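You operate a simulated robot arm through the tools that you are given. There is no shell and no other tool.

You run a simulated two-armed robot. Do the job below in one go: nothing can be reset, and whatever is moved stays where it is left.

## Task
Unpin the trestle batten and swing it down.
Fine: loosen its nut first and tighten it again at the end.

The check looks at the end state, three seconds after you hand in, the way a careful person would. Anything else that was tipped, shoved, dropped, spilled or broken makes it a failure.

## Robot
Two 7-joint arms with two-finger parallel grippers on one trunk that stands fixed in place. Base frame: the origin is at the foot of the trunk, x ahead of it, y to its left, z up. Units: mm, rad, N and s.
The left shoulder is at [80, 131, 947], the right one opposite. With the tool pointing down near the work surface each hand reaches from about 320 to 820 mm from the base axis, measured 20 degrees to its own side. Payload 1.57 kg a hand.
Tool frame (each hand has its own): the origin (TCP) lies between the finger pads and is the grasp point; the fingertips stand 30 mm ahead of it; z points along the fingers, y is the line along which they close. The gripper opens to 110 mm. The fingers are 24 mm wide and 12 mm thick; the gripper's body (48 by 112 mm) begins 78 mm behind the TCP.
Orientation is that of the tool frame in the base frame, as a unit quaternion [w, x, y, z]. With the fingers straight down and closing along the base's y, the tool's x points along the base's -x, its y along +y and its z along -z.

## Interface
- The arms move only by the tool servo_tool. It takes "left_targets", "right_targets" or both (then of equal length, played together; a hand with none holds still); each is a list of rows, each a list of 3 entries, a list of its own where there are three numbers: the shift along the tool's x, y, z in units of 25 mm (1.0 is 25 mm), then the turn, a rotation vector about the tool's x, y, z in units of 6 degrees (1.0 is 6 degrees), then the finger opening in mm, from 0 to 110. In form: [[[dx, dy, dz], [rx, ry, rz], gripper], ...]. A call has 1 to 20 rows; each row shifts and turns the commanded pose from where the row before left it, along the tool's axes as they then stand. A call with a number of a shift or a turn outside -1 to 1 is refused whole. Rows are played at 5 a second. More than 50 mm and 0.15 rad between two rows, or a gripper value outside its range, and nothing of the call is played. A pose out of reach is approached as far as the arm can. The call stops where the force on the tool passes 40 N (or 10 N more than at its start, if that is more) or the arm is blocked; 0.2 s more then pass. Each finger travels about 108 mm/s and halts on what it meets, pressing with about 24 N; the grip force reading is that of the motor and also rises with nothing between the fingers. The clock runs only during rows and for 0.2 s after the last one: add rows that do not move to give the fingers time. The reply holds the time, the measured pose of the TCP, the force on the tool along the base axes, the opening and the grip force, in the units named above and with some noise, with the torque about the TCP (base axes, N m) and any sound that the robot's microphone picked up.
- Cameras (640 x 400 px; columns grow to the right, rows downward): "scene" is now at [-58.3, -14.5, 1407.5]; the picture's right is [-0.19, -0.98, 0.00], its down [-0.66, 0.13, -0.74] and it looks along [0.72, -0.14, -0.68] (base axes); focal length 321 px, centre (320, 200). "left" rides on the left gripper at [70, -16, -141] in its tool frame; the picture's right is [0.23, 0.97, 0.00], its down [-0.86, 0.20, -0.48] and it looks along [-0.47, 0.11, 0.88] (tool axes); focal length 222 px, centre (320, 200). "right" rides on the right gripper at [70, 16, -141] in its tool frame; the picture's right is [-0.23, 0.97, 0.00], its down [-0.85, -0.20, -0.48] and it looks along [-0.47, -0.11, 0.88] (tool axes); focal length 222 px, centre (320, 200). There is no depth. A picture from a camera that has moved, and an enlarged one, comes with that camera's place and axes in the base frame and with its lens.
- camera(camera): a new picture of that camera. The clock stands still meanwhile.
- head_to(pan, tilt): turns the head with the scene camera to pan (to the left, within 1.902 rad either way) and tilt (down, from -0.506 to 1.204), counted from straight ahead of the robot. It gives what a move gives.
- close_up(camera, box): a new picture of the part [left, top, right, bottom] of that camera's present view, enlarged. The clock stands still meanwhile.
- job_done(): hands the job in; it is judged then, once.

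Places have to be worked out from the pictures, the camera data and where the tool is seen. Open the grippers and draw the arms clear of the work before you hand the job in, unless the task says otherwise.

The tools are called after "Request:" as a command line: name --argument value ..., lists and objects as JSON in quotes. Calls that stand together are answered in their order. servo_tool: Moves the arms, as the interface text tells. Its arguments: {"type":"object","properties":{"left_targets":{"type":"array","items":{"type":"array"}},"right_targets":{"type":"array","items":{"type":"array"}}},"required":[]} The other tools are called the same way: head_to (pan, tilt) turns the head that bears the scene camera; camera (camera) takes a picture; close_up (camera, box) takes an enlarged picture of a part of a camera's view; job_done () hands the job in.

At the start:

```text
clock: 0.0
left_ee_pos: [520.2, 187.7, 808.8]
left_tool_rot: [-0.001, 0.0, 1.0, 0.0]
left_force: [0.4, -0.3, -0.1]
left_moment: [-0.01, -0.02, -0.03]
left_width: 110.0
left_grip_force: 0.1
right_ee_pos: [512.5, -292.5, 857.3]
right_tool_rot: [0.0, -0.001, 1.0, 0.0]
right_force: [-0.4, -0.3, 0.1]
right_moment: [0.01, 0.01, -0.01]
right_width: 110.0
right_grip_force: 0.0
head pan, tilt (commanded): [-0.192, 0.744]
```

scene: 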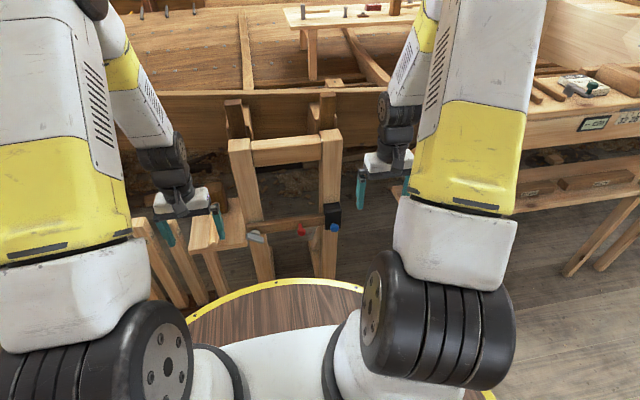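
right: 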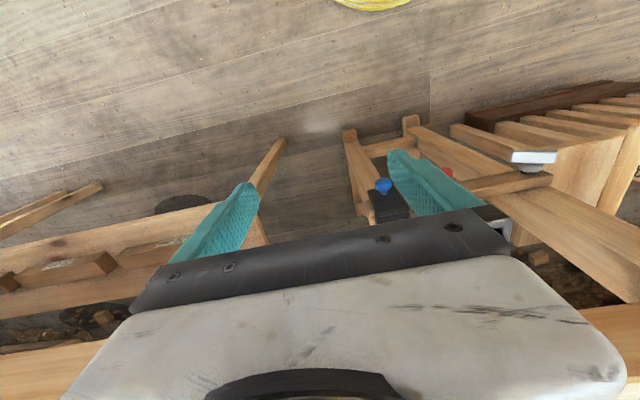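
left: 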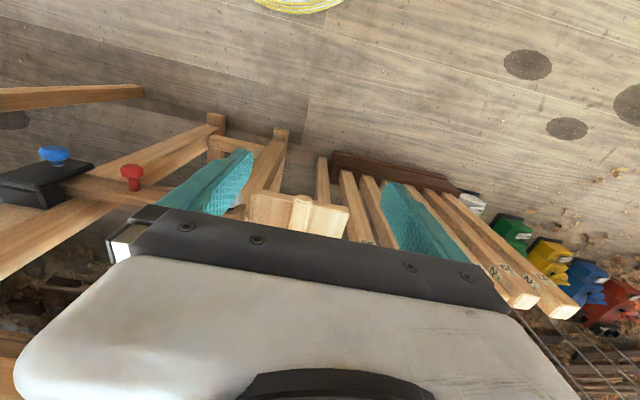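

I start by looking closer at the trestle with its batten, the red and blue knobs and the grey part on the left post.

Request:
close_up --camera "scene" --box '[220, 180, 360, 280]'

Request:
close_up --camera "left" --box '[0, 100, 320, 300]'

Request:
close_up --camera "right" --box '[320, 100, 640, 300]'

```text
4.00 times, centred on (290, 230) of scene
camera zoom: at [-58.3, -14.5, 1407.5], right [-0.19, -0.98, 0.0], down [-0.66, 0.13, -0.74], along [0.72, -0.14, -0.68], focal length 1284 px, centre (440, 80)
```

zoom: 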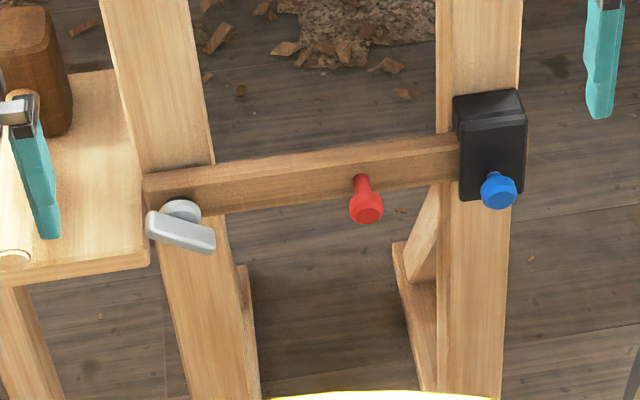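

```text
2.00 times, centred on (160, 200) of left
camera zoom: at [449.4, 170.0, 950.7], right [-0.23, 0.97, 0.0], down [0.86, 0.2, 0.48], along [0.47, 0.11, -0.88], focal length 444 px, centre (640, 200)
```

zoom: 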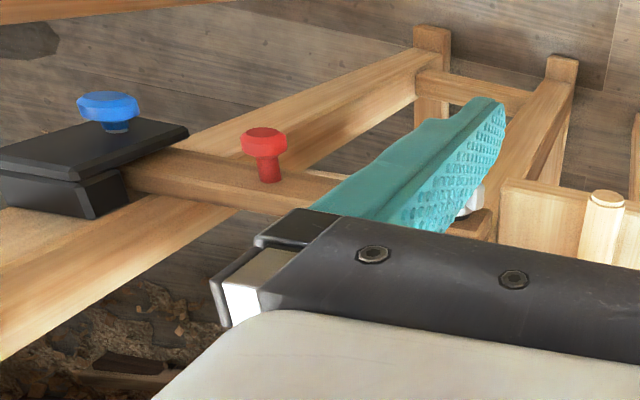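

```text
2.00 times, centred on (480, 200) of right
camera zoom: at [444.1, -275.5, 999.1], right [0.23, 0.97, 0.0], down [0.85, -0.2, 0.48], along [0.47, -0.11, -0.88], focal length 444 px, centre (0, 200)
```

zoom: 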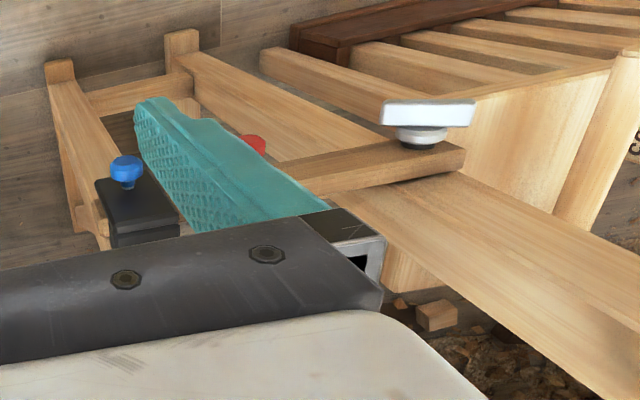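

By triangulation I place the blue knob near (643,-201,620), the red knob near (647,-88,622) and the grey nut handle near (644,61,622), all facing the robot along -x. I check the surroundings in more detail before moving.

Request:
close_up --camera "scene" --box '[120, 80, 440, 280]'

Request:
close_up --camera "scene" --box '[240, 220, 280, 245]'

Request:
close_up --camera "scene" --box '[290, 200, 354, 240]'

Request:
close_up --camera "left" --box '[0, 120, 160, 220]'

```text
2.00 times, centred on (280, 180) of scene
camera zoom: at [-58.3, -14.5, 1407.5], right [-0.19, -0.98, 0.0], down [-0.66, 0.13, -0.74], along [0.72, -0.14, -0.68], focal length 642 px, centre (400, 240)
```

zoom: 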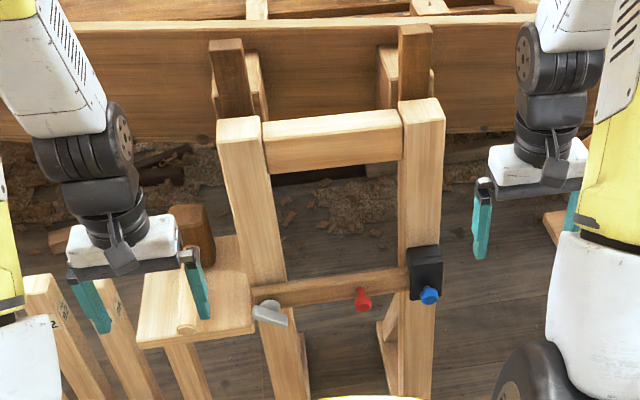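

```text
16.00 times, centred on (260, 232) of scene
camera zoom: at [-58.3, -14.5, 1407.5], right [-0.19, -0.98, 0.0], down [-0.66, 0.13, -0.74], along [0.72, -0.14, -0.68], focal length 5136 px, centre (1280, -320)
```

zoom: 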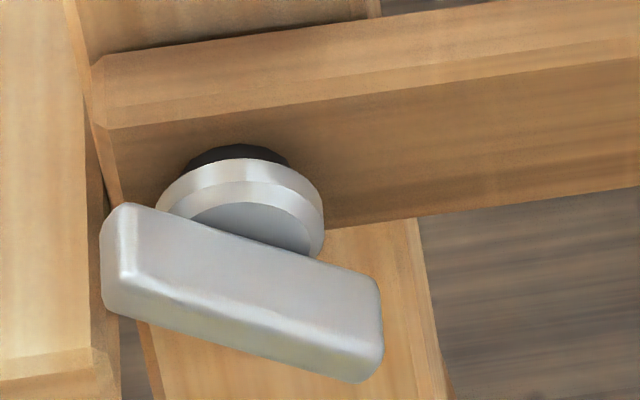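

```text
10.00 times, centred on (322, 220) of scene
camera zoom: at [-58.3, -14.5, 1407.5], right [-0.19, -0.98, 0.0], down [-0.66, 0.13, -0.74], along [0.72, -0.14, -0.68], focal length 3210 px, centre (300, 0)
```

zoom: 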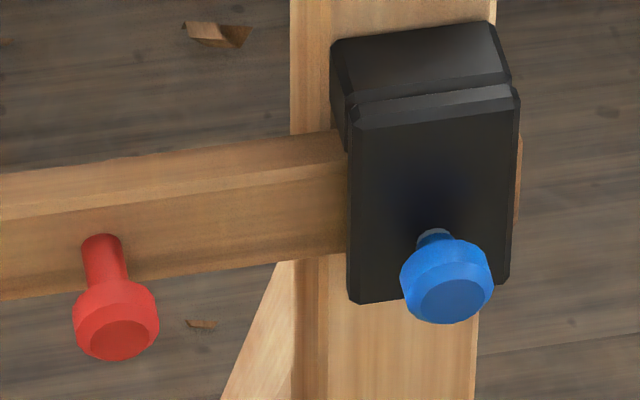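

```text
4.00 times, centred on (80, 170) of left
camera zoom: at [449.4, 170.0, 950.7], right [-0.23, 0.97, 0.0], down [0.86, 0.2, 0.48], along [0.47, 0.11, -0.88], focal length 888 px, centre (1280, 320)
```

zoom: 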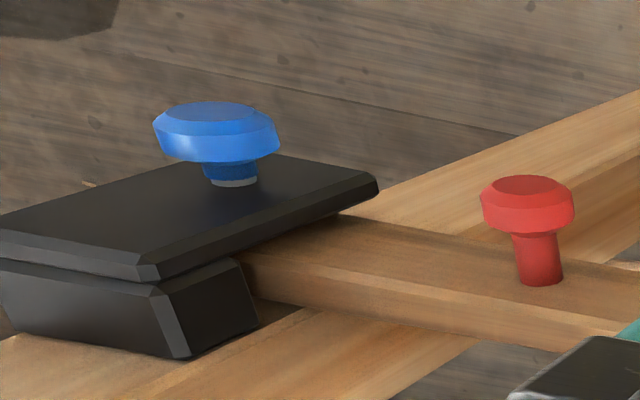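

The stool top beside the left post lies near z 585 with its front right corner near (650,90); the posts are vertical and the batten sits under a black hook plate with the blue pin in it. I pitch the left hand forward so its fingers point along +x, while lowering it in front of the nut at a distance.

Request:
servo_tool --left_targets '[[[-0.02, -0.236, 0.36], [0, -1, 0], 110], [[-0.02, -0.236, 0.36], [0, -1, 0], 110], [[-0.02, -0.236, 0.36], [0, -1, 0], 110], [[-0.02, -0.236, 0.36], [0, -1, 0], 110], [[-0.02, -0.236, 0.36], [0, -1, 0], 110], [[0.17, -0.236, 0.32], [0, -1, 0], 110], [[0.17, -0.236, 0.32], [0, -1, 0], 110], [[0.17, -0.236, 0.32], [0, -1, 0], 110], [[0.17, -0.236, 0.32], [0, -1, 0], 110], [[0.17, -0.236, 0.32], [0, -1, 0], 110], [[0.3, -0.236, 0.19], [0, -1, 0], 110], [[0.3, -0.236, 0.19], [0, -1, 0], 110], [[0.3, -0.236, 0.19], [0, -1, 0], 110], [[0.3, -0.236, 0.19], [0, -1, 0], 110], [[0.3, -0.236, 0.19], [0, -1, 0], 110], [[0, 0, 0], [0, 0, 0], 110]]'

```text
clock: 3.4
left_ee_pos: [555.0, 98.8, 683.1]
left_tool_rot: [0.71, 0.0, 0.704, 0.0]
left_force: [0.5, 0.6, 0.5]
left_moment: [-0.01, 0.04, 0.01]
left_width: 110.0
left_grip_force: 0.1
right_ee_pos: [512.4, -292.4, 856.7]
right_tool_rot: [0.0, 0.0, 1.0, 0.0]
right_force: [0.1, 1.3, -0.3]
right_moment: [-0.02, -0.06, 0.0]
right_width: 109.8
right_grip_force: 0.1
head pan, tilt (commanded): [-0.192, 0.744]
```

The left hand now points along +x at (555,99,683). I look with all cameras.

Request:
camera --camera "left"

Request:
camera --camera "scene"

Request:
camera --camera "right"

```text
taken
camera left: at [414.6, 82.0, 611.9], right [0.0, 0.97, -0.23], down [-0.49, 0.2, 0.85], along [0.87, 0.11, 0.47], focal length 222 px, centre (320, 200)
```

left: 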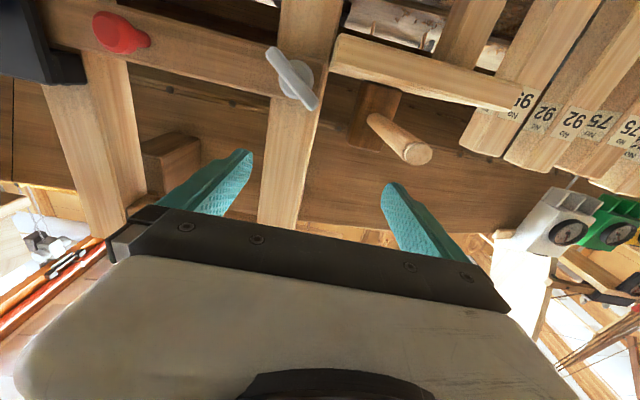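

```text
taken
camera scene: at [-57.5, -14.1, 1407.5], right [-0.19, -0.98, 0.0], down [-0.67, 0.13, -0.74], along [0.72, -0.14, -0.68], focal length 321 px, centre (320, 200)
```

scene: 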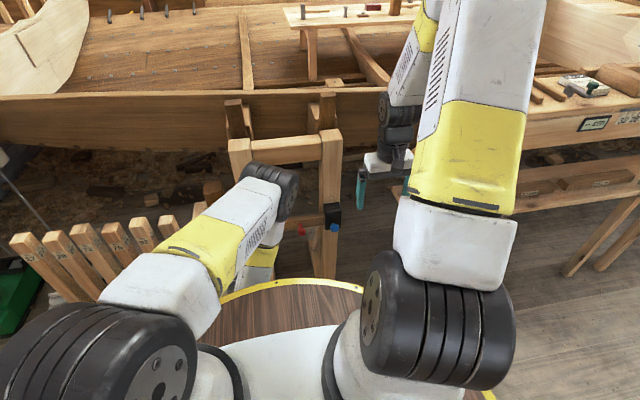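

```text
taken
camera right: at [444.6, -275.3, 998.9], right [0.23, 0.97, 0.0], down [0.86, -0.2, 0.48], along [0.47, -0.11, -0.88], focal length 222 px, centre (320, 200)
```

right: 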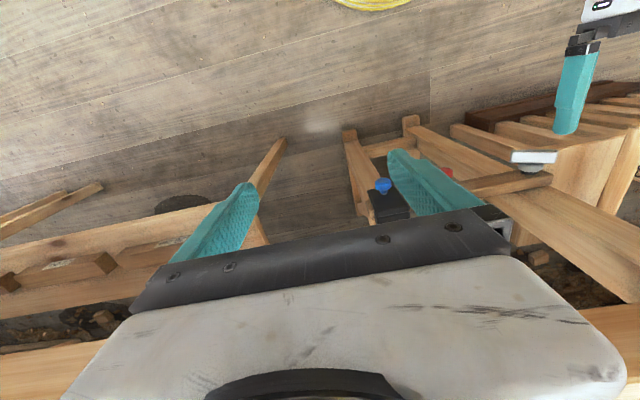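

The left camera now sees the nut's bar almost head-on, upside down. I enlarge the nut, the red knob and the bracket.

Request:
close_up --camera "left" --box '[244, 30, 372, 110]'

Request:
close_up --camera "left" --box '[0, 0, 192, 120]'

Request:
close_up --camera "right" --box '[340, 100, 580, 250]'

```text
5.00 times, centred on (308, 70) of left
camera zoom: at [414.6, 82.0, 611.9], right [0.0, 0.97, -0.23], down [-0.49, 0.2, 0.85], along [0.87, 0.11, 0.47], focal length 1111 px, centre (380, 850)
```

zoom: 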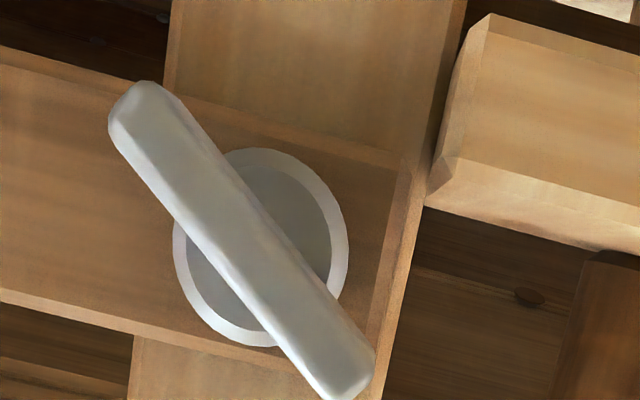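

```text
3.33 times, centred on (96, 60) of left
camera zoom: at [414.6, 82.0, 611.9], right [0.0, 0.97, -0.23], down [-0.49, 0.2, 0.85], along [0.87, 0.11, 0.47], focal length 740 px, centre (1067, 667)
```

zoom: 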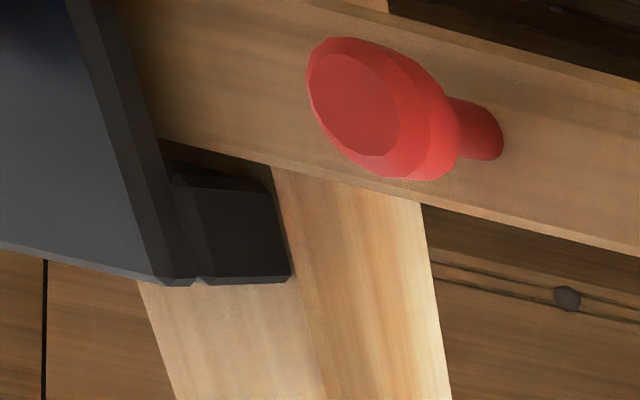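

```text
2.67 times, centred on (460, 175) of right
camera zoom: at [444.6, -275.3, 998.9], right [0.23, 0.97, 0.0], down [0.86, -0.2, 0.48], along [0.47, -0.11, -0.88], focal length 592 px, centre (-53, 267)
```

zoom: 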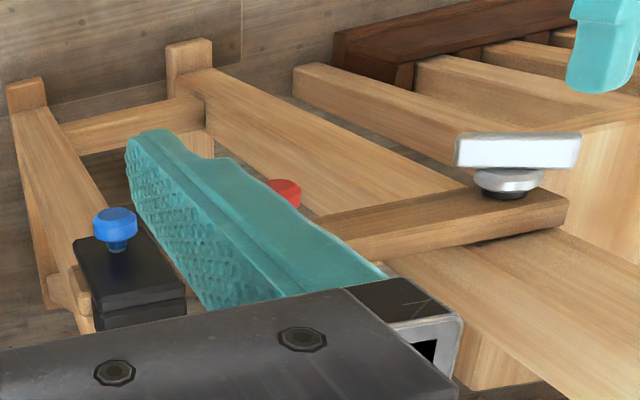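

The bar is about 60 x 11 x 20 mm, centred on an axis at y≈60.5, z≈619, front face x≈632, its left end up by about 39 degrees. I move the left hand onto that axis at a standoff and roll it so the fingers will close across the bar.

Request:
servo_tool --left_targets '[[[0.853, -0.511, 0.067], [0, 0, 0], 80], [[0.853, -0.511, 0.067], [0, 0, 0], 80], [[0.853, -0.511, 0.067], [0, 0, 0], 60], [[0, 0, 0], [0, 0, 1], 60], [[0, 0, 0], [0, 0, 1], 60], [[0, 0, 0], [0, 0, 1], 60], [[0, 0, 0], [0, 0, 1], 60], [[0, 0, 0], [0, 0, 1], 60], [[0, 0, 0], [0, 0, 1], 60], [[0, 0, 0], [0, 0, 1], 60], [[0, 0, 0], [0, 0, 1], 60], [[0, 0, 0], [0, 0, 1], 60], [[0, 0, 0], [0, 0, 1], 60], [[0, 0, 0], [0, 0, 1], 60], [[0, 0, 0], [0, 0, 1], 60], [[0, 0, 0], [0, 0, 1], 60], [[0, 0, 0], [0, 0, 1], 60], [[0, 0, 0], [0, 0, 1], 60], [[0, 0, 0], [0, 0, 1], 60], [[0, 0, 0], [0, 0, 1], 60]]'

```text
clock: 7.8
left_ee_pos: [579.9, 70.4, 635.6]
left_tool_rot: [0.446, 0.522, 0.461, 0.563]
left_force: [-0.4, -0.9, -0.7]
left_moment: [0.0, -0.03, 0.03]
left_width: 60.0
left_grip_force: 0.1
right_ee_pos: [514.2, -290.6, 856.0]
right_tool_rot: [0.0, 0.0, 1.0, 0.0]
right_force: [0.8, 0.8, -0.5]
right_moment: [-0.12, 0.05, 0.0]
right_width: 110.0
right_grip_force: 0.1
head pan, tilt (commanded): [-0.192, 0.744]
stopped in row 20 (left hand): the arm was blocked; the commanded pose is now the measured one
```

The roll stopped at about 100 degrees with the arm blocked and shifted a little. I look at what is blocking it.

Request:
camera --camera "scene"

Request:
camera --camera "left"

Request:
camera --camera "right"

```text
taken
camera scene: at [-56.2, -14.4, 1407.6], right [-0.19, -0.98, 0.0], down [-0.67, 0.13, -0.73], along [0.72, -0.14, -0.68], focal length 321 px, centre (320, 200)
```

scene: 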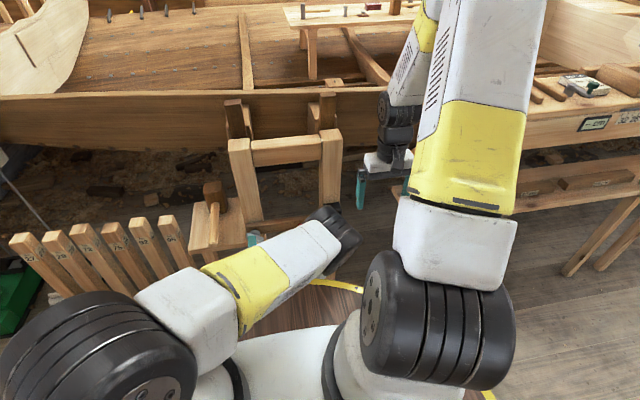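

```text
taken
camera left: at [434.6, 133.7, 626.8], right [-0.03, 0.05, 1.0], down [-0.43, -0.9, 0.03], along [0.9, -0.43, 0.05], focal length 222 px, centre (320, 200)
```

left: 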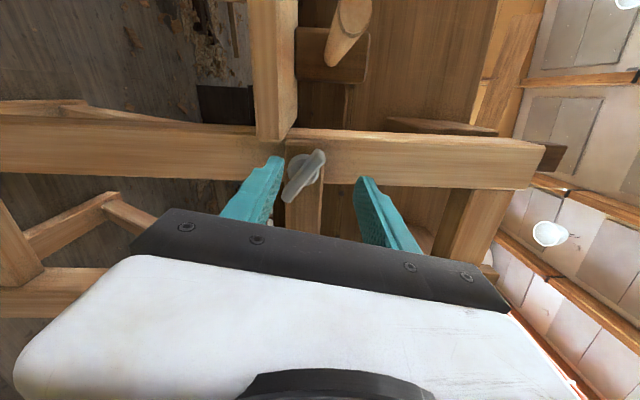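

```text
taken
camera right: at [445.5, -275.5, 998.3], right [0.23, 0.97, 0.0], down [0.86, -0.2, 0.48], along [0.46, -0.11, -0.88], focal length 222 px, centre (320, 200)
```

right: 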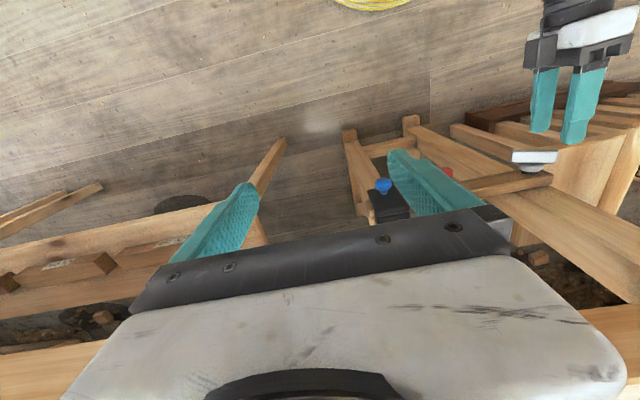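

The forearm has swung inward to a limit, so rolling this way is bad. I roll back the other way, past neutral, toward -51 degrees, which also fits the bar.

Request:
servo_tool --left_targets '[[[0, 0, -0.4], [0, 0, -1], 60], [[0, 0, -0.4], [0, 0, -1], 60], [[0, 0, 0], [0, 0, -1], 60], [[0, 0, 0], [0, 0, -1], 60], [[0, 0, 0], [0, 0, -1], 60], [[0, 0, 0], [0, 0, -1], 60], [[0, 0, 0], [0, 0, -1], 60], [[0, 0, 0], [0, 0, -1], 60], [[0, 0, 0], [0, 0, -1], 60], [[0, 0, 0], [0, 0, -1], 60], [[0, 0, 0], [0, 0, -1], 60], [[0, 0, 0], [0, 0, -1], 60], [[0, 0, 0], [0, 0, -1], 60], [[0, 0, 0], [0, 0, -1], 60], [[0, 0, 0], [0, 0, -1], 60], [[0, 0, 0], [0, 0, -1], 60], [[0, 0, 0], [0, 0, -1], 60], [[0, 0, 0], [0, 0, 0], 60]]'

```text
clock: 11.6
left_ee_pos: [559.9, 67.2, 630.5]
left_tool_rot: [0.718, -0.028, 0.695, 0.006]
left_force: [0.0, -0.6, -0.2]
left_moment: [0.01, 0.0, 0.02]
left_width: 60.0
left_grip_force: 0.1
right_ee_pos: [513.6, -292.5, 856.1]
right_tool_rot: [0.0, 0.0, 1.0, 0.0]
right_force: [0.9, 0.0, 0.9]
right_moment: [0.02, 0.0, 0.0]
right_width: 110.0
right_grip_force: 0.0
head pan, tilt (commanded): [-0.192, 0.744]
```

The arm is back to neutral roll with a 3 degree tilt. I correct the tilt and the offset, then roll to about -51 degrees.

Request:
servo_tool --left_targets '[[[0.46, -0.27, 0.2], [0.464, 0.31, 0], 60], [[0, 0, 0], [0, 0, -1], 60], [[0, 0, 0], [0, 0, -1], 60], [[0, 0, 0], [0, 0, -1], 60], [[0, 0, 0], [0, 0, -1], 60], [[0, 0, 0], [0, 0, -1], 60], [[0, 0, 0], [0, 0, -1], 60], [[0, 0, 0], [0, 0, -1], 60], [[0, 0, 0], [0, 0, -1], 60], [[0, 0, 0], [0, 0, -0.27], 60], [[0, 0, 0], [0, 0, 0], 60]]'

```text
clock: 14.0
left_ee_pos: [560.6, 62.0, 620.0]
left_tool_rot: [0.637, -0.307, 0.639, -0.304]
left_force: [0.4, 0.5, -0.6]
left_moment: [-0.01, 0.0, -0.01]
left_width: 60.0
left_grip_force: 0.1
right_ee_pos: [512.3, -292.0, 857.4]
right_tool_rot: [0.0, 0.0, 1.0, -0.001]
right_force: [0.3, -0.3, -0.6]
right_moment: [0.0, 0.04, -0.05]
right_width: 110.1
right_grip_force: 0.0
head pan, tilt (commanded): [-0.192, 0.744]
```

Orientation is now right (roll -51 degrees, fingers along +x), TCP at (561,62,620). I take pictures to check the alignment with the bar.

Request:
camera --camera "left"

Request:
close_up --camera "left" --box '[220, 60, 412, 180]'

Request:
camera --camera "scene"

```text
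taken
camera left: at [419.7, -2.1, 590.2], right [0.0, 0.43, -0.9], down [-0.48, 0.79, 0.38], along [0.88, 0.43, 0.2], focal length 222 px, centre (320, 200)
```

left: 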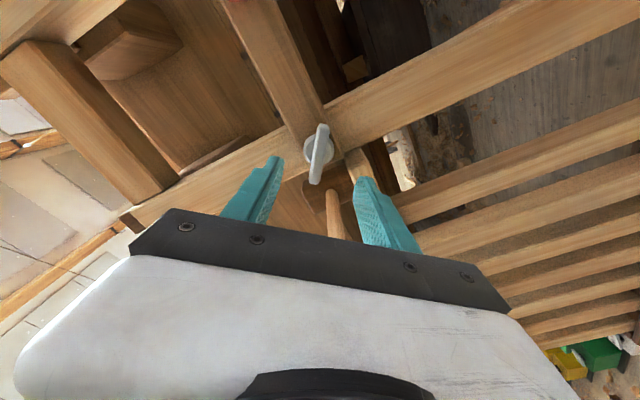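

```text
3.33 times, centred on (316, 120) of left
camera zoom: at [419.7, -2.1, 590.2], right [0.0, 0.43, -0.9], down [-0.48, 0.79, 0.38], along [0.88, 0.43, 0.2], focal length 740 px, centre (333, 467)
```

zoom: 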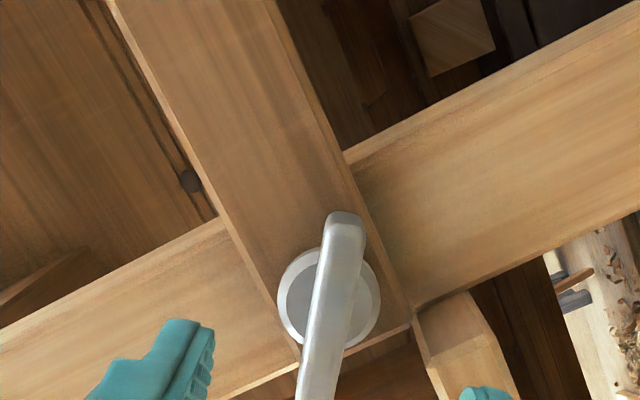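

```text
taken
camera scene: at [-58.3, -14.6, 1407.5], right [-0.19, -0.98, 0.0], down [-0.66, 0.13, -0.74], along [0.72, -0.14, -0.68], focal length 321 px, centre (320, 200)
```

scene: 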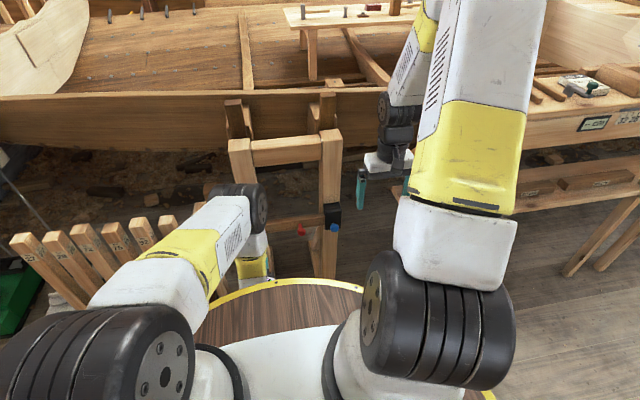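

The axis works out at y≈59.6, z≈619.7 and the bar at about 35 degrees, front face x≈632 with the washer at x≈666. I fine-tune roll and offset, narrow the fingers to 34 mm and advance part way, then look again.

Request:
servo_tool --left_targets '[[[0.08, -0.05, 0], [0, 0, -0.65], 34], [[0, 0, 0.5], [0, 0, 0], 34], [[0, 0, 0.5], [0, 0, 0], 34], [[0, 0, 0.2], [0, 0, 0], 34], [[0, 0, 0], [0, 0, 0], 34]]'

Request:
camera --camera "left"

Request:
close_up --camera "left" --box '[224, 90, 416, 210]'

Request:
close_up --camera "right" --box '[440, 60, 640, 185]'

```text
clock: 15.2
left_ee_pos: [592.2, 60.7, 619.5]
left_tool_rot: [0.626, -0.328, 0.629, -0.325]
left_force: [0.0, -0.2, -0.2]
left_moment: [-0.01, -0.02, -0.04]
left_width: 33.8
left_grip_force: 0.1
right_ee_pos: [512.7, -292.1, 856.3]
right_tool_rot: [0.0, 0.0, 1.0, 0.0]
right_force: [-0.4, 0.0, 0.0]
right_moment: [0.0, -0.01, -0.02]
right_width: 110.1
right_grip_force: 0.0
head pan, tilt (commanded): [-0.192, 0.744]
```

```text
taken
camera left: at [450.7, -6.2, 594.3], right [0.0, 0.37, -0.93], down [-0.48, 0.81, 0.33], along [0.88, 0.44, 0.17], focal length 222 px, centre (320, 200)
```

left: 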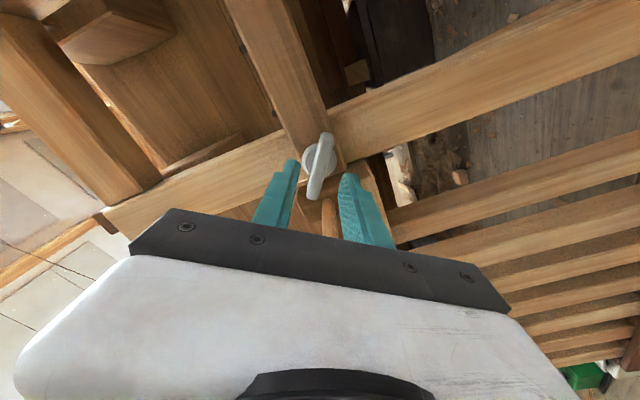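

```text
3.33 times, centred on (320, 150) of left
camera zoom: at [450.7, -6.2, 594.3], right [0.0, 0.37, -0.93], down [-0.48, 0.81, 0.33], along [0.88, 0.44, 0.17], focal length 740 px, centre (320, 367)
```

zoom: 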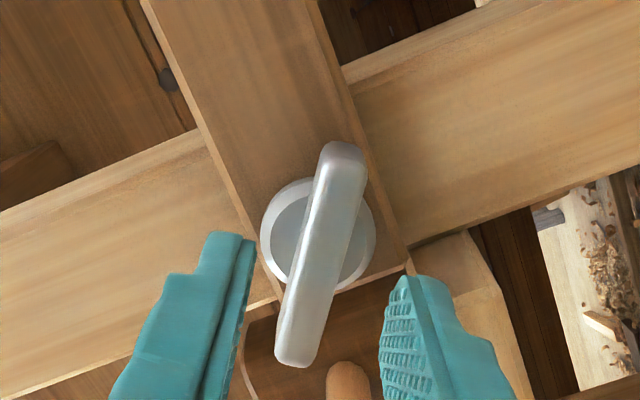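

```text
3.20 times, centred on (540, 122) of right
camera zoom: at [444.1, -275.6, 999.0], right [0.23, 0.97, 0.0], down [0.85, -0.2, 0.48], along [0.47, -0.11, -0.88], focal length 711 px, centre (-384, 448)
```

zoom: 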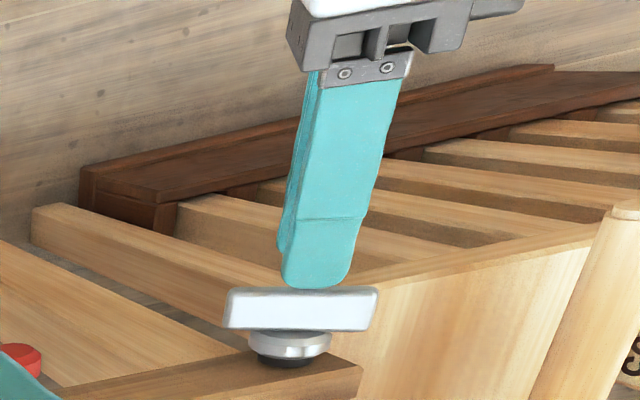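

The bar lies centred between the fingers and parallel to them. I advance 29 mm more and close on the bar.

Request:
servo_tool --left_targets '[[[0, 0, 0.4], [0, 0, 0], 34], [[0, 0, 0.4], [0, 0, 0], 34], [[0, 0, 0.36], [0, 0, 0], 34], [[0, 0, 0], [0, 0, 0], 34]]'

Request:
close_up --camera "left" --box '[224, 90, 416, 210]'

Request:
close_up --camera "right" --box '[440, 60, 640, 185]'

```text
clock: 16.2
left_ee_pos: [620.8, 62.3, 620.3]
left_tool_rot: [0.626, -0.327, 0.629, -0.325]
left_force: [0.2, -0.3, 0.4]
left_moment: [-0.04, -0.02, -0.01]
left_width: 34.1
left_grip_force: 0.0
right_ee_pos: [511.9, -291.7, 856.7]
right_tool_rot: [0.0, 0.0, 1.0, 0.001]
right_force: [-0.2, 0.1, 0.4]
right_moment: [0.01, 0.0, 0.0]
right_width: 110.1
right_grip_force: 0.1
head pan, tilt (commanded): [-0.192, 0.744]
```

```text
3.33 times, centred on (320, 150) of left
camera zoom: at [480.0, -4.9, 594.6], right [0.0, 0.37, -0.93], down [-0.48, 0.81, 0.33], along [0.88, 0.45, 0.17], focal length 740 px, centre (320, 367)
```

zoom: 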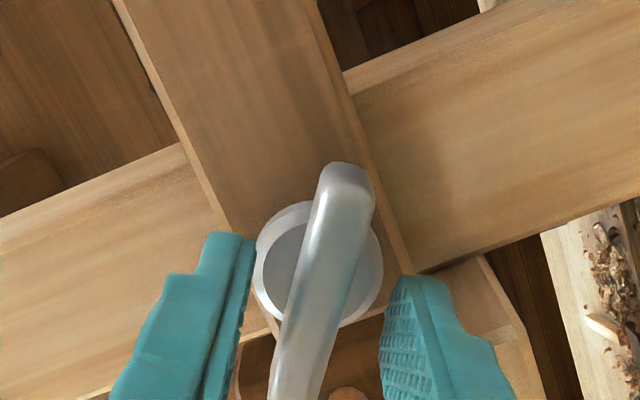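

```text
3.20 times, centred on (540, 122) of right
camera zoom: at [444.1, -275.6, 999.0], right [0.23, 0.97, 0.0], down [0.85, -0.2, 0.48], along [0.47, -0.11, -0.88], focal length 711 px, centre (-384, 448)
```

zoom: 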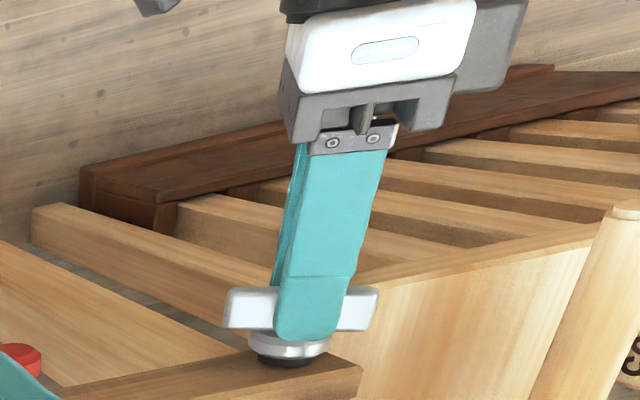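

The fingers straddle the bar about 3-4 mm off the axis along the bar. I shift to the axis and close.

Request:
servo_tool --left_targets '[[[0.13, 0, 0], [0, 0, 0], 34], [[0, 0, 0], [0, 0, 0], 20], [[0, 0, 0], [0, 0, 0], 5], [[0, 0, 0], [0, 0, 0], 0], [[0, 0, 0], [0, 0, 0], 0]]'

Request:
close_up --camera "left" --box '[224, 90, 416, 210]'

Request:
close_up --camera "right" --box '[440, 60, 640, 185]'

```text
clock: 17.4
left_ee_pos: [621.8, 58.1, 620.5]
left_tool_rot: [0.626, -0.327, 0.628, -0.326]
left_force: [-1.5, -3.1, 6.2]
left_moment: [0.03, -0.63, 0.01]
left_width: 11.8
left_grip_force: 29.7
right_ee_pos: [510.8, -292.0, 856.6]
right_tool_rot: [0.0, 0.0, 1.0, 0.0]
right_force: [-0.3, -0.2, 1.4]
right_moment: [-0.03, -0.02, 0.01]
right_width: 110.3
right_grip_force: 0.1
head pan, tilt (commanded): [-0.192, 0.744]
```

```text
3.33 times, centred on (320, 150) of left
camera zoom: at [480.2, -8.4, 593.1], right [0.0, 0.37, -0.93], down [-0.48, 0.81, 0.33], along [0.88, 0.44, 0.18], focal length 740 px, centre (320, 367)
```

zoom: 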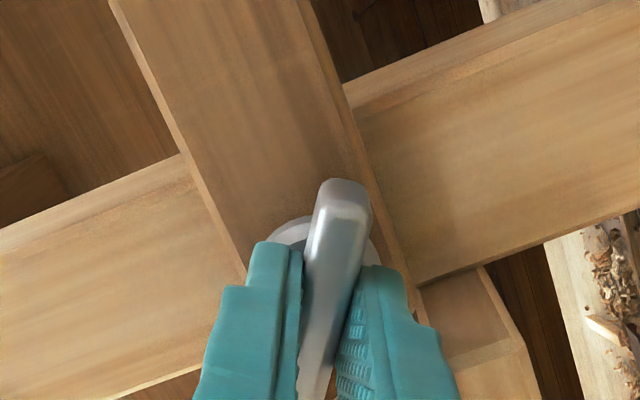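

```text
3.20 times, centred on (540, 122) of right
camera zoom: at [443.9, -275.7, 999.1], right [0.23, 0.97, 0.0], down [0.85, -0.2, 0.48], along [0.47, -0.11, -0.88], focal length 711 px, centre (-384, 448)
```

zoom: 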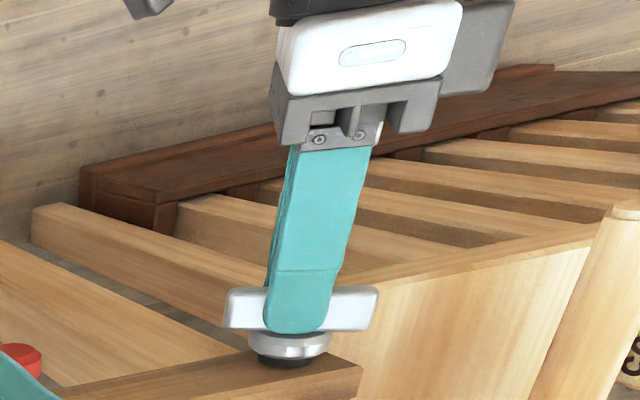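

The bar is gripped (11.8 mm wide, about 30 N). I turn the nut a little counterclockwise as seen from the robot (negative about tool z) and watch the torque.

Request:
servo_tool --left_targets '[[[0, 0, 0], [0, 0, -1], 0], [[0, 0, 0], [0, 0, -1], 0], [[0, 0, 0], [0, 0, 0], 0]]'

Request:
close_up --camera "right" --box '[440, 60, 640, 185]'

```text
clock: 18.2
left_ee_pos: [621.8, 58.1, 619.5]
left_tool_rot: [0.588, -0.392, 0.59, -0.39]
left_force: [15.6, -6.3, 3.6]
left_moment: [0.0, -0.15, -0.8]
left_width: 11.9
left_grip_force: 29.2
right_ee_pos: [513.0, -292.3, 856.6]
right_tool_rot: [0.001, 0.001, 1.0, 0.0]
right_force: [0.3, 0.0, 0.5]
right_moment: [0.01, 0.01, 0.01]
right_width: 109.7
right_grip_force: 0.0
head pan, tilt (commanded): [-0.192, 0.744]
```

```text
3.20 times, centred on (540, 122) of right
camera zoom: at [444.4, -275.9, 998.9], right [0.23, 0.97, 0.0], down [0.86, -0.2, 0.48], along [0.47, -0.11, -0.88], focal length 711 px, centre (-384, 448)
```

zoom: 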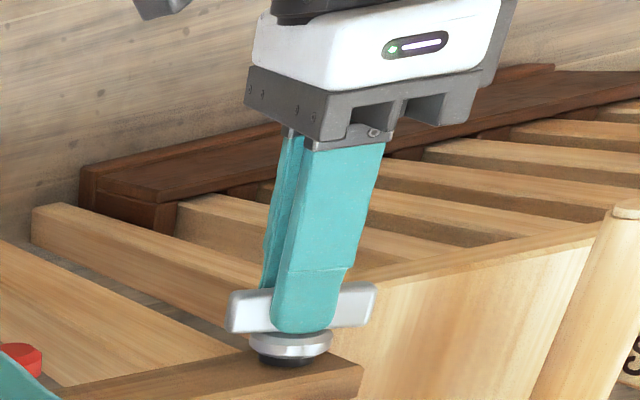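

The bar turned 12 degrees with little torque, so this is the loosening direction. I continue turning in steps.

Request:
servo_tool --left_targets '[[[0, 0, 0], [0, 0, -1], 0], [[0, 0, 0], [0, 0, -1], 0], [[0, 0, 0], [0, 0, -1], 0], [[0, 0, 0], [0, 0, -1], 0], [[0, 0, 0], [0, 0, 0], 0]]'

Request:
close_up --camera "right" --box '[440, 60, 640, 185]'

Request:
camera --camera "scene"

```text
clock: 19.4
left_ee_pos: [622.0, 57.2, 620.0]
left_tool_rot: [-0.495, 0.505, -0.495, 0.505]
left_force: [16.9, -8.0, 24.2]
left_moment: [0.04, -0.41, 0.25]
left_width: 11.6
left_grip_force: 29.1
right_ee_pos: [512.0, -292.2, 856.6]
right_tool_rot: [0.0, 0.0, 1.0, 0.0]
right_force: [-0.1, -0.3, 0.7]
right_moment: [-0.03, -0.02, -0.01]
right_width: 109.9
right_grip_force: 0.1
head pan, tilt (commanded): [-0.192, 0.744]
```

```text
3.20 times, centred on (540, 122) of right
camera zoom: at [443.9, -275.8, 999.1], right [0.23, 0.97, 0.0], down [0.85, -0.2, 0.48], along [0.47, -0.11, -0.88], focal length 711 px, centre (-384, 448)
```

zoom: 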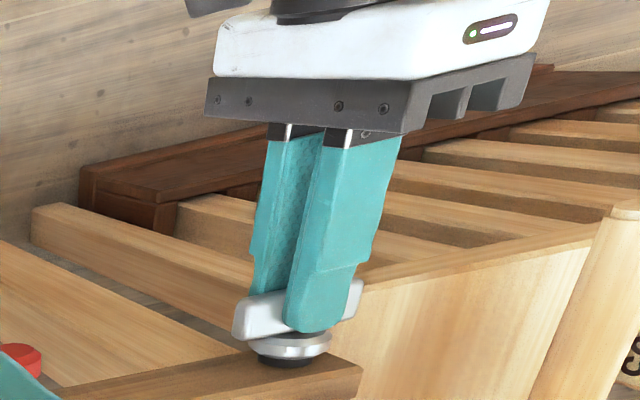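

```text
taken
camera scene: at [-58.7, -14.8, 1407.4], right [-0.19, -0.98, 0.0], down [-0.66, 0.13, -0.74], along [0.72, -0.14, -0.68], focal length 321 px, centre (320, 200)
```

scene: 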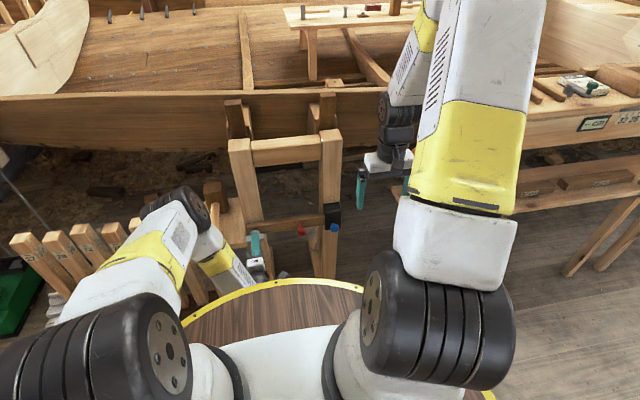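

The bar has turned 36 degrees and is now level. The side force (24 N up) shows I sit a bit below the axis, so I shift up slightly and go on turning.

Request:
servo_tool --left_targets '[[[0.04, -0.1, 0], [0, 0, 0], 0], [[0, 0, 0], [0, 0, -1], 0], [[0, 0, 0], [0, 0, -1], 0], [[0, 0, 0], [0, 0, -1], 0], [[0, 0, 0], [0, 0, 0], 0]]'

```text
clock: 20.6
left_ee_pos: [620.2, 58.5, 619.4]
left_tool_rot: [-0.41, 0.578, -0.41, 0.574]
left_force: [11.9, 6.4, 7.8]
left_moment: [0.02, -0.52, 0.46]
left_width: 11.9
left_grip_force: 30.1
right_ee_pos: [512.6, -291.5, 857.4]
right_tool_rot: [0.0, -0.001, 1.0, 0.0]
right_force: [-0.5, -1.0, 0.0]
right_moment: [0.01, 0.02, -0.03]
right_width: 109.9
right_grip_force: 0.1
head pan, tilt (commanded): [-0.192, 0.744]
```

Forces are lower now, roll about -109 degrees. I turn on.

Request:
servo_tool --left_targets '[[[0, 0, 0], [0, 0, -1], 0], [[0, 0, 0], [0, 0, -1], 0], [[0, 0, 0], [0, 0, -1], 0], [[0, 0, 0], [0, 0, 0], 0]]'

Request:
close_up --camera "right" --box '[440, 60, 640, 185]'

Request:
camera --camera "left"

```text
clock: 21.6
left_ee_pos: [620.9, 58.0, 620.6]
left_tool_rot: [-0.316, 0.635, -0.314, 0.631]
left_force: [-3.3, 23.3, 7.5]
left_moment: [0.01, -0.57, 0.08]
left_width: 12.0
left_grip_force: 29.0
right_ee_pos: [511.7, -290.9, 858.5]
right_tool_rot: [0.0, 0.0, 1.0, -0.001]
right_force: [-0.5, -0.1, -0.2]
right_moment: [0.0, -0.03, 0.0]
right_width: 109.9
right_grip_force: 0.1
head pan, tilt (commanded): [-0.192, 0.744]
```

```text
3.20 times, centred on (540, 122) of right
camera zoom: at [443.9, -274.9, 999.3], right [0.23, 0.97, 0.0], down [0.85, -0.2, 0.48], along [0.47, -0.11, -0.88], focal length 711 px, centre (-384, 448)
```

zoom: 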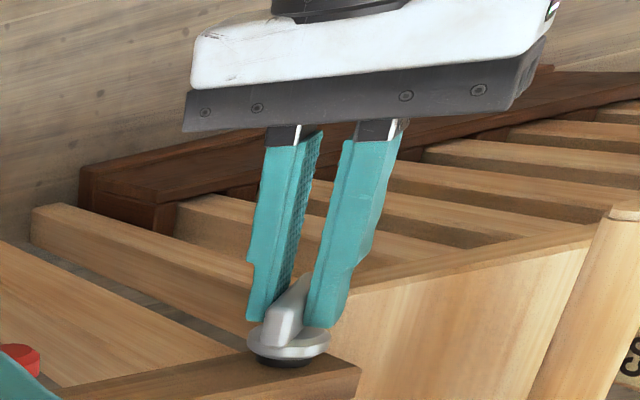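

```text
taken
camera left: at [479.5, 11.9, 676.8], right [0.0, -0.77, -0.64], down [-0.48, 0.56, -0.67], along [0.88, 0.31, -0.37], focal length 222 px, centre (320, 200)
```

left: 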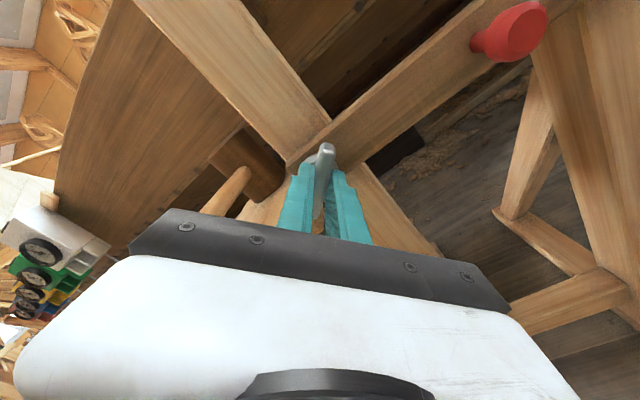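

The bar has turned about 72 degrees in all and still turns easily. I relieve the sideways force and turn further.

Request:
servo_tool --left_targets '[[[-0.05, -0.07, 0], [0, 0, 0], 0], [[0, 0, 0], [0, 0, -1], 0], [[0, 0, 0], [0, 0, -1], 0], [[0, 0, 0], [0, 0, -1], 0], [[0, 0, 0], [0, 0, 0], 0]]'

```text
clock: 22.8
left_ee_pos: [620.3, 58.5, 622.5]
left_tool_rot: [-0.211, 0.676, -0.213, 0.673]
left_force: [18.2, 4.3, -9.4]
left_moment: [0.03, 0.21, 0.52]
left_width: 12.1
left_grip_force: 29.3
right_ee_pos: [511.8, -293.6, 855.9]
right_tool_rot: [0.0, 0.001, 1.0, 0.0]
right_force: [-1.0, -0.3, 0.5]
right_moment: [0.01, -0.03, -0.01]
right_width: 110.1
right_grip_force: 0.0
head pan, tilt (commanded): [-0.192, 0.744]
```

Turned 90 degrees now and still free. I go on a little further to be sure it is loose.

Request:
servo_tool --left_targets '[[[0, 0, 0], [0, 0, -1], 0], [[0, 0, 0], [0, 0, -1], 0], [[0, 0, 0], [0, 0, -1], 0], [[0, 0, 0], [0, 0, 0], 0]]'

Request:
camera --camera "scene"

Request:
close_up --camera "right" --box '[440, 60, 640, 185]'

```text
clock: 23.8
left_ee_pos: [620.6, 58.2, 622.4]
left_tool_rot: [-0.104, 0.701, -0.104, 0.698]
left_force: [-2.2, 6.4, 5.1]
left_moment: [-0.01, 0.64, 0.36]
left_width: 11.8
left_grip_force: 29.3
right_ee_pos: [512.7, -292.3, 857.2]
right_tool_rot: [-0.001, 0.0, 1.0, 0.0]
right_force: [-0.1, -0.6, 0.0]
right_moment: [0.0, 0.04, 0.01]
right_width: 109.9
right_grip_force: 0.0
head pan, tilt (commanded): [-0.192, 0.744]
```

```text
taken
camera scene: at [-58.7, -14.3, 1407.4], right [-0.19, -0.98, 0.0], down [-0.66, 0.13, -0.74], along [0.72, -0.14, -0.68], focal length 321 px, centre (320, 200)
```

scene: 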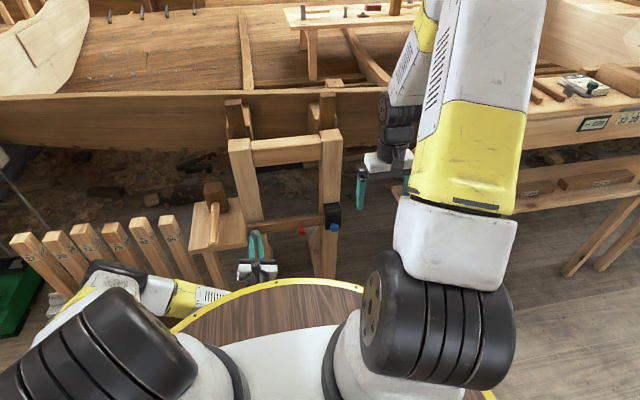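

```text
3.20 times, centred on (540, 122) of right
camera zoom: at [443.9, -275.4, 999.1], right [0.23, 0.97, 0.0], down [0.85, -0.2, 0.48], along [0.47, -0.11, -0.88], focal length 711 px, centre (-384, 448)
```

zoom: 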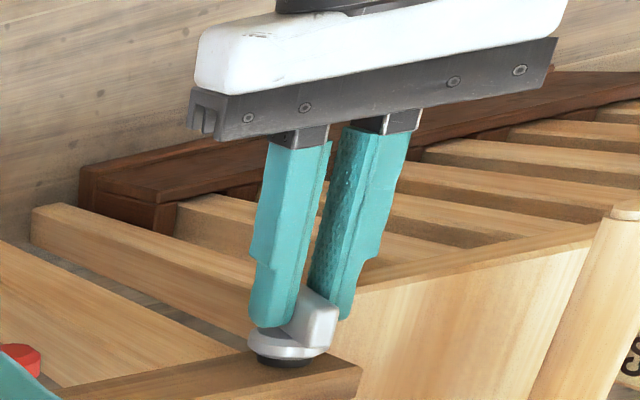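

The nut has turned 108 degrees with no resisting torque left, which I take as loose. I open the left fingers and back straight out along -x.

Request:
servo_tool --left_targets '[[[0, 0, 0], [0, 0, 0], 20], [[0, 0, 0], [0, 0, 0], 34], [[0, 0, 0], [0, 0, 0], 34], [[0, 0, -0.6], [0, 0, 0], 34], [[0, 0, -0.8], [0, 0, 0], 34], [[0, 0, -0.8], [0, 0, 0], 34], [[0, 0, -0.8], [0, 0, 0], 34], [[0, 0, 0], [0, 0, 0], 34]]'

Request:
close_up --camera "right" --box '[440, 60, 640, 185]'

Request:
camera --camera "left"

Request:
camera --camera "scene"

```text
clock: 25.6
left_ee_pos: [556.8, 65.3, 624.8]
left_tool_rot: [-0.113, 0.696, -0.1, 0.702]
left_force: [0.2, -0.2, -0.2]
left_moment: [0.0, 0.0, 0.02]
left_width: 33.9
left_grip_force: 0.1
right_ee_pos: [515.2, -292.7, 854.8]
right_tool_rot: [-0.002, 0.001, 1.0, -0.001]
right_force: [1.5, -0.1, 0.2]
right_moment: [0.02, -0.04, 0.02]
right_width: 109.8
right_grip_force: 0.1
head pan, tilt (commanded): [-0.192, 0.744]
```

```text
3.20 times, centred on (540, 122) of right
camera zoom: at [446.8, -276.1, 997.5], right [0.23, 0.97, 0.0], down [0.86, -0.2, 0.48], along [0.46, -0.11, -0.88], focal length 711 px, centre (-384, 448)
```

zoom: 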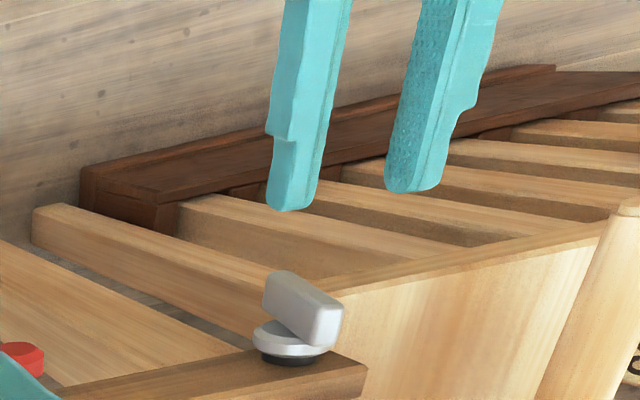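

```text
taken
camera left: at [414.7, 56.7, 695.0], right [0.02, -1.0, -0.07], down [-0.47, 0.06, -0.88], along [0.88, 0.05, -0.47], focal length 222 px, centre (320, 200)
```

left: 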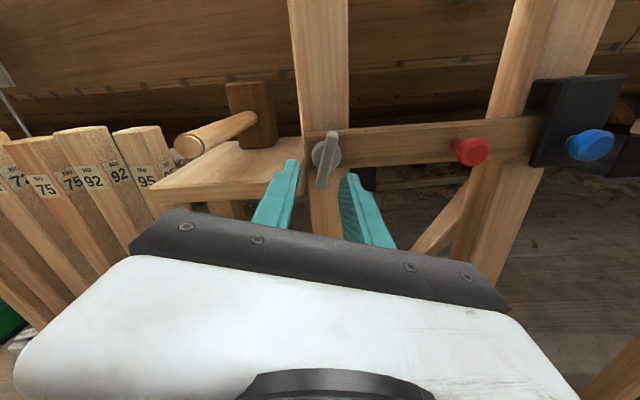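

```text
taken
camera scene: at [-54.4, -15.3, 1407.6], right [-0.19, -0.98, 0.0], down [-0.67, 0.13, -0.73], along [0.72, -0.14, -0.68], focal length 321 px, centre (320, 200)
```

scene: 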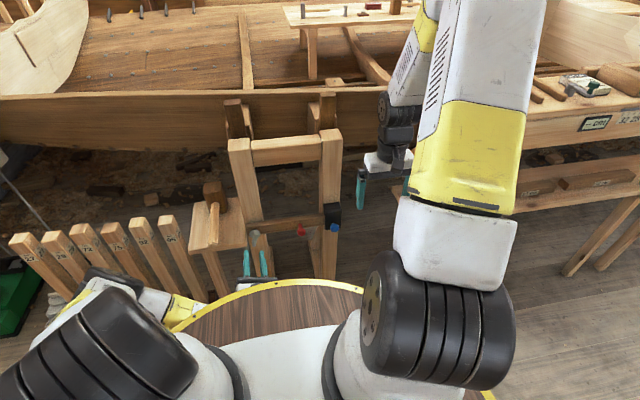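

From here the left camera sees the whole batten upright: nut bar nearly vertical now, red handle, bracket and blue pin. I enlarge red and blue to refine their places.

Request:
close_up --camera "left" --box '[420, 60, 640, 197]'

Request:
close_up --camera "left" --box '[280, 100, 408, 180]'

Request:
close_up --camera "scene" --box '[290, 200, 354, 240]'

```text
2.91 times, centred on (530, 128) of left
camera zoom: at [414.7, 56.7, 695.0], right [0.02, -1.0, -0.07], down [-0.47, 0.06, -0.88], along [0.88, 0.05, -0.47], focal length 646 px, centre (-291, 408)
```

zoom: 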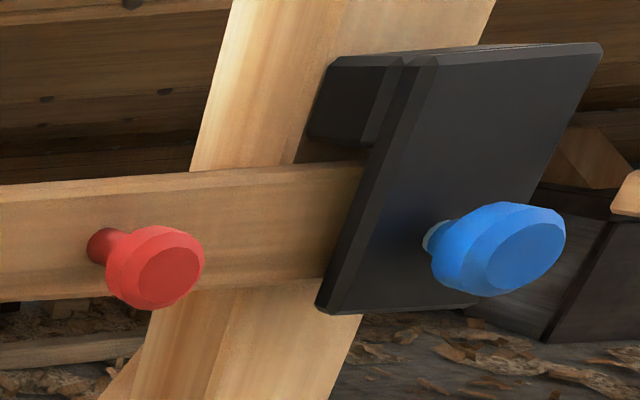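

```text
5.00 times, centred on (344, 140) of left
camera zoom: at [414.7, 56.7, 695.0], right [0.02, -1.0, -0.07], down [-0.47, 0.06, -0.88], along [0.88, 0.05, -0.47], focal length 1111 px, centre (200, 500)
```

zoom: 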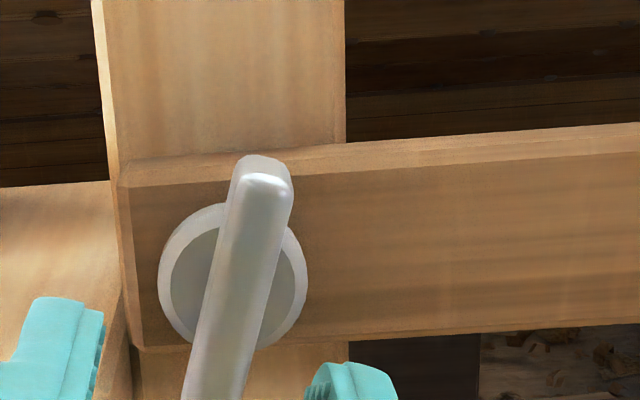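

```text
10.00 times, centred on (322, 220) of scene
camera zoom: at [-54.4, -15.3, 1407.6], right [-0.19, -0.98, 0.0], down [-0.67, 0.13, -0.73], along [0.72, -0.14, -0.68], focal length 3210 px, centre (300, 0)
```

zoom: 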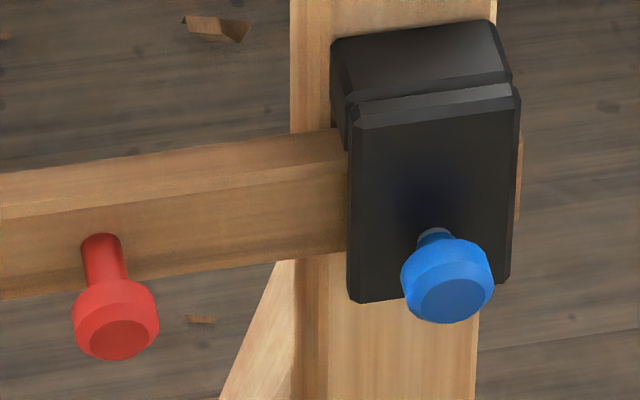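

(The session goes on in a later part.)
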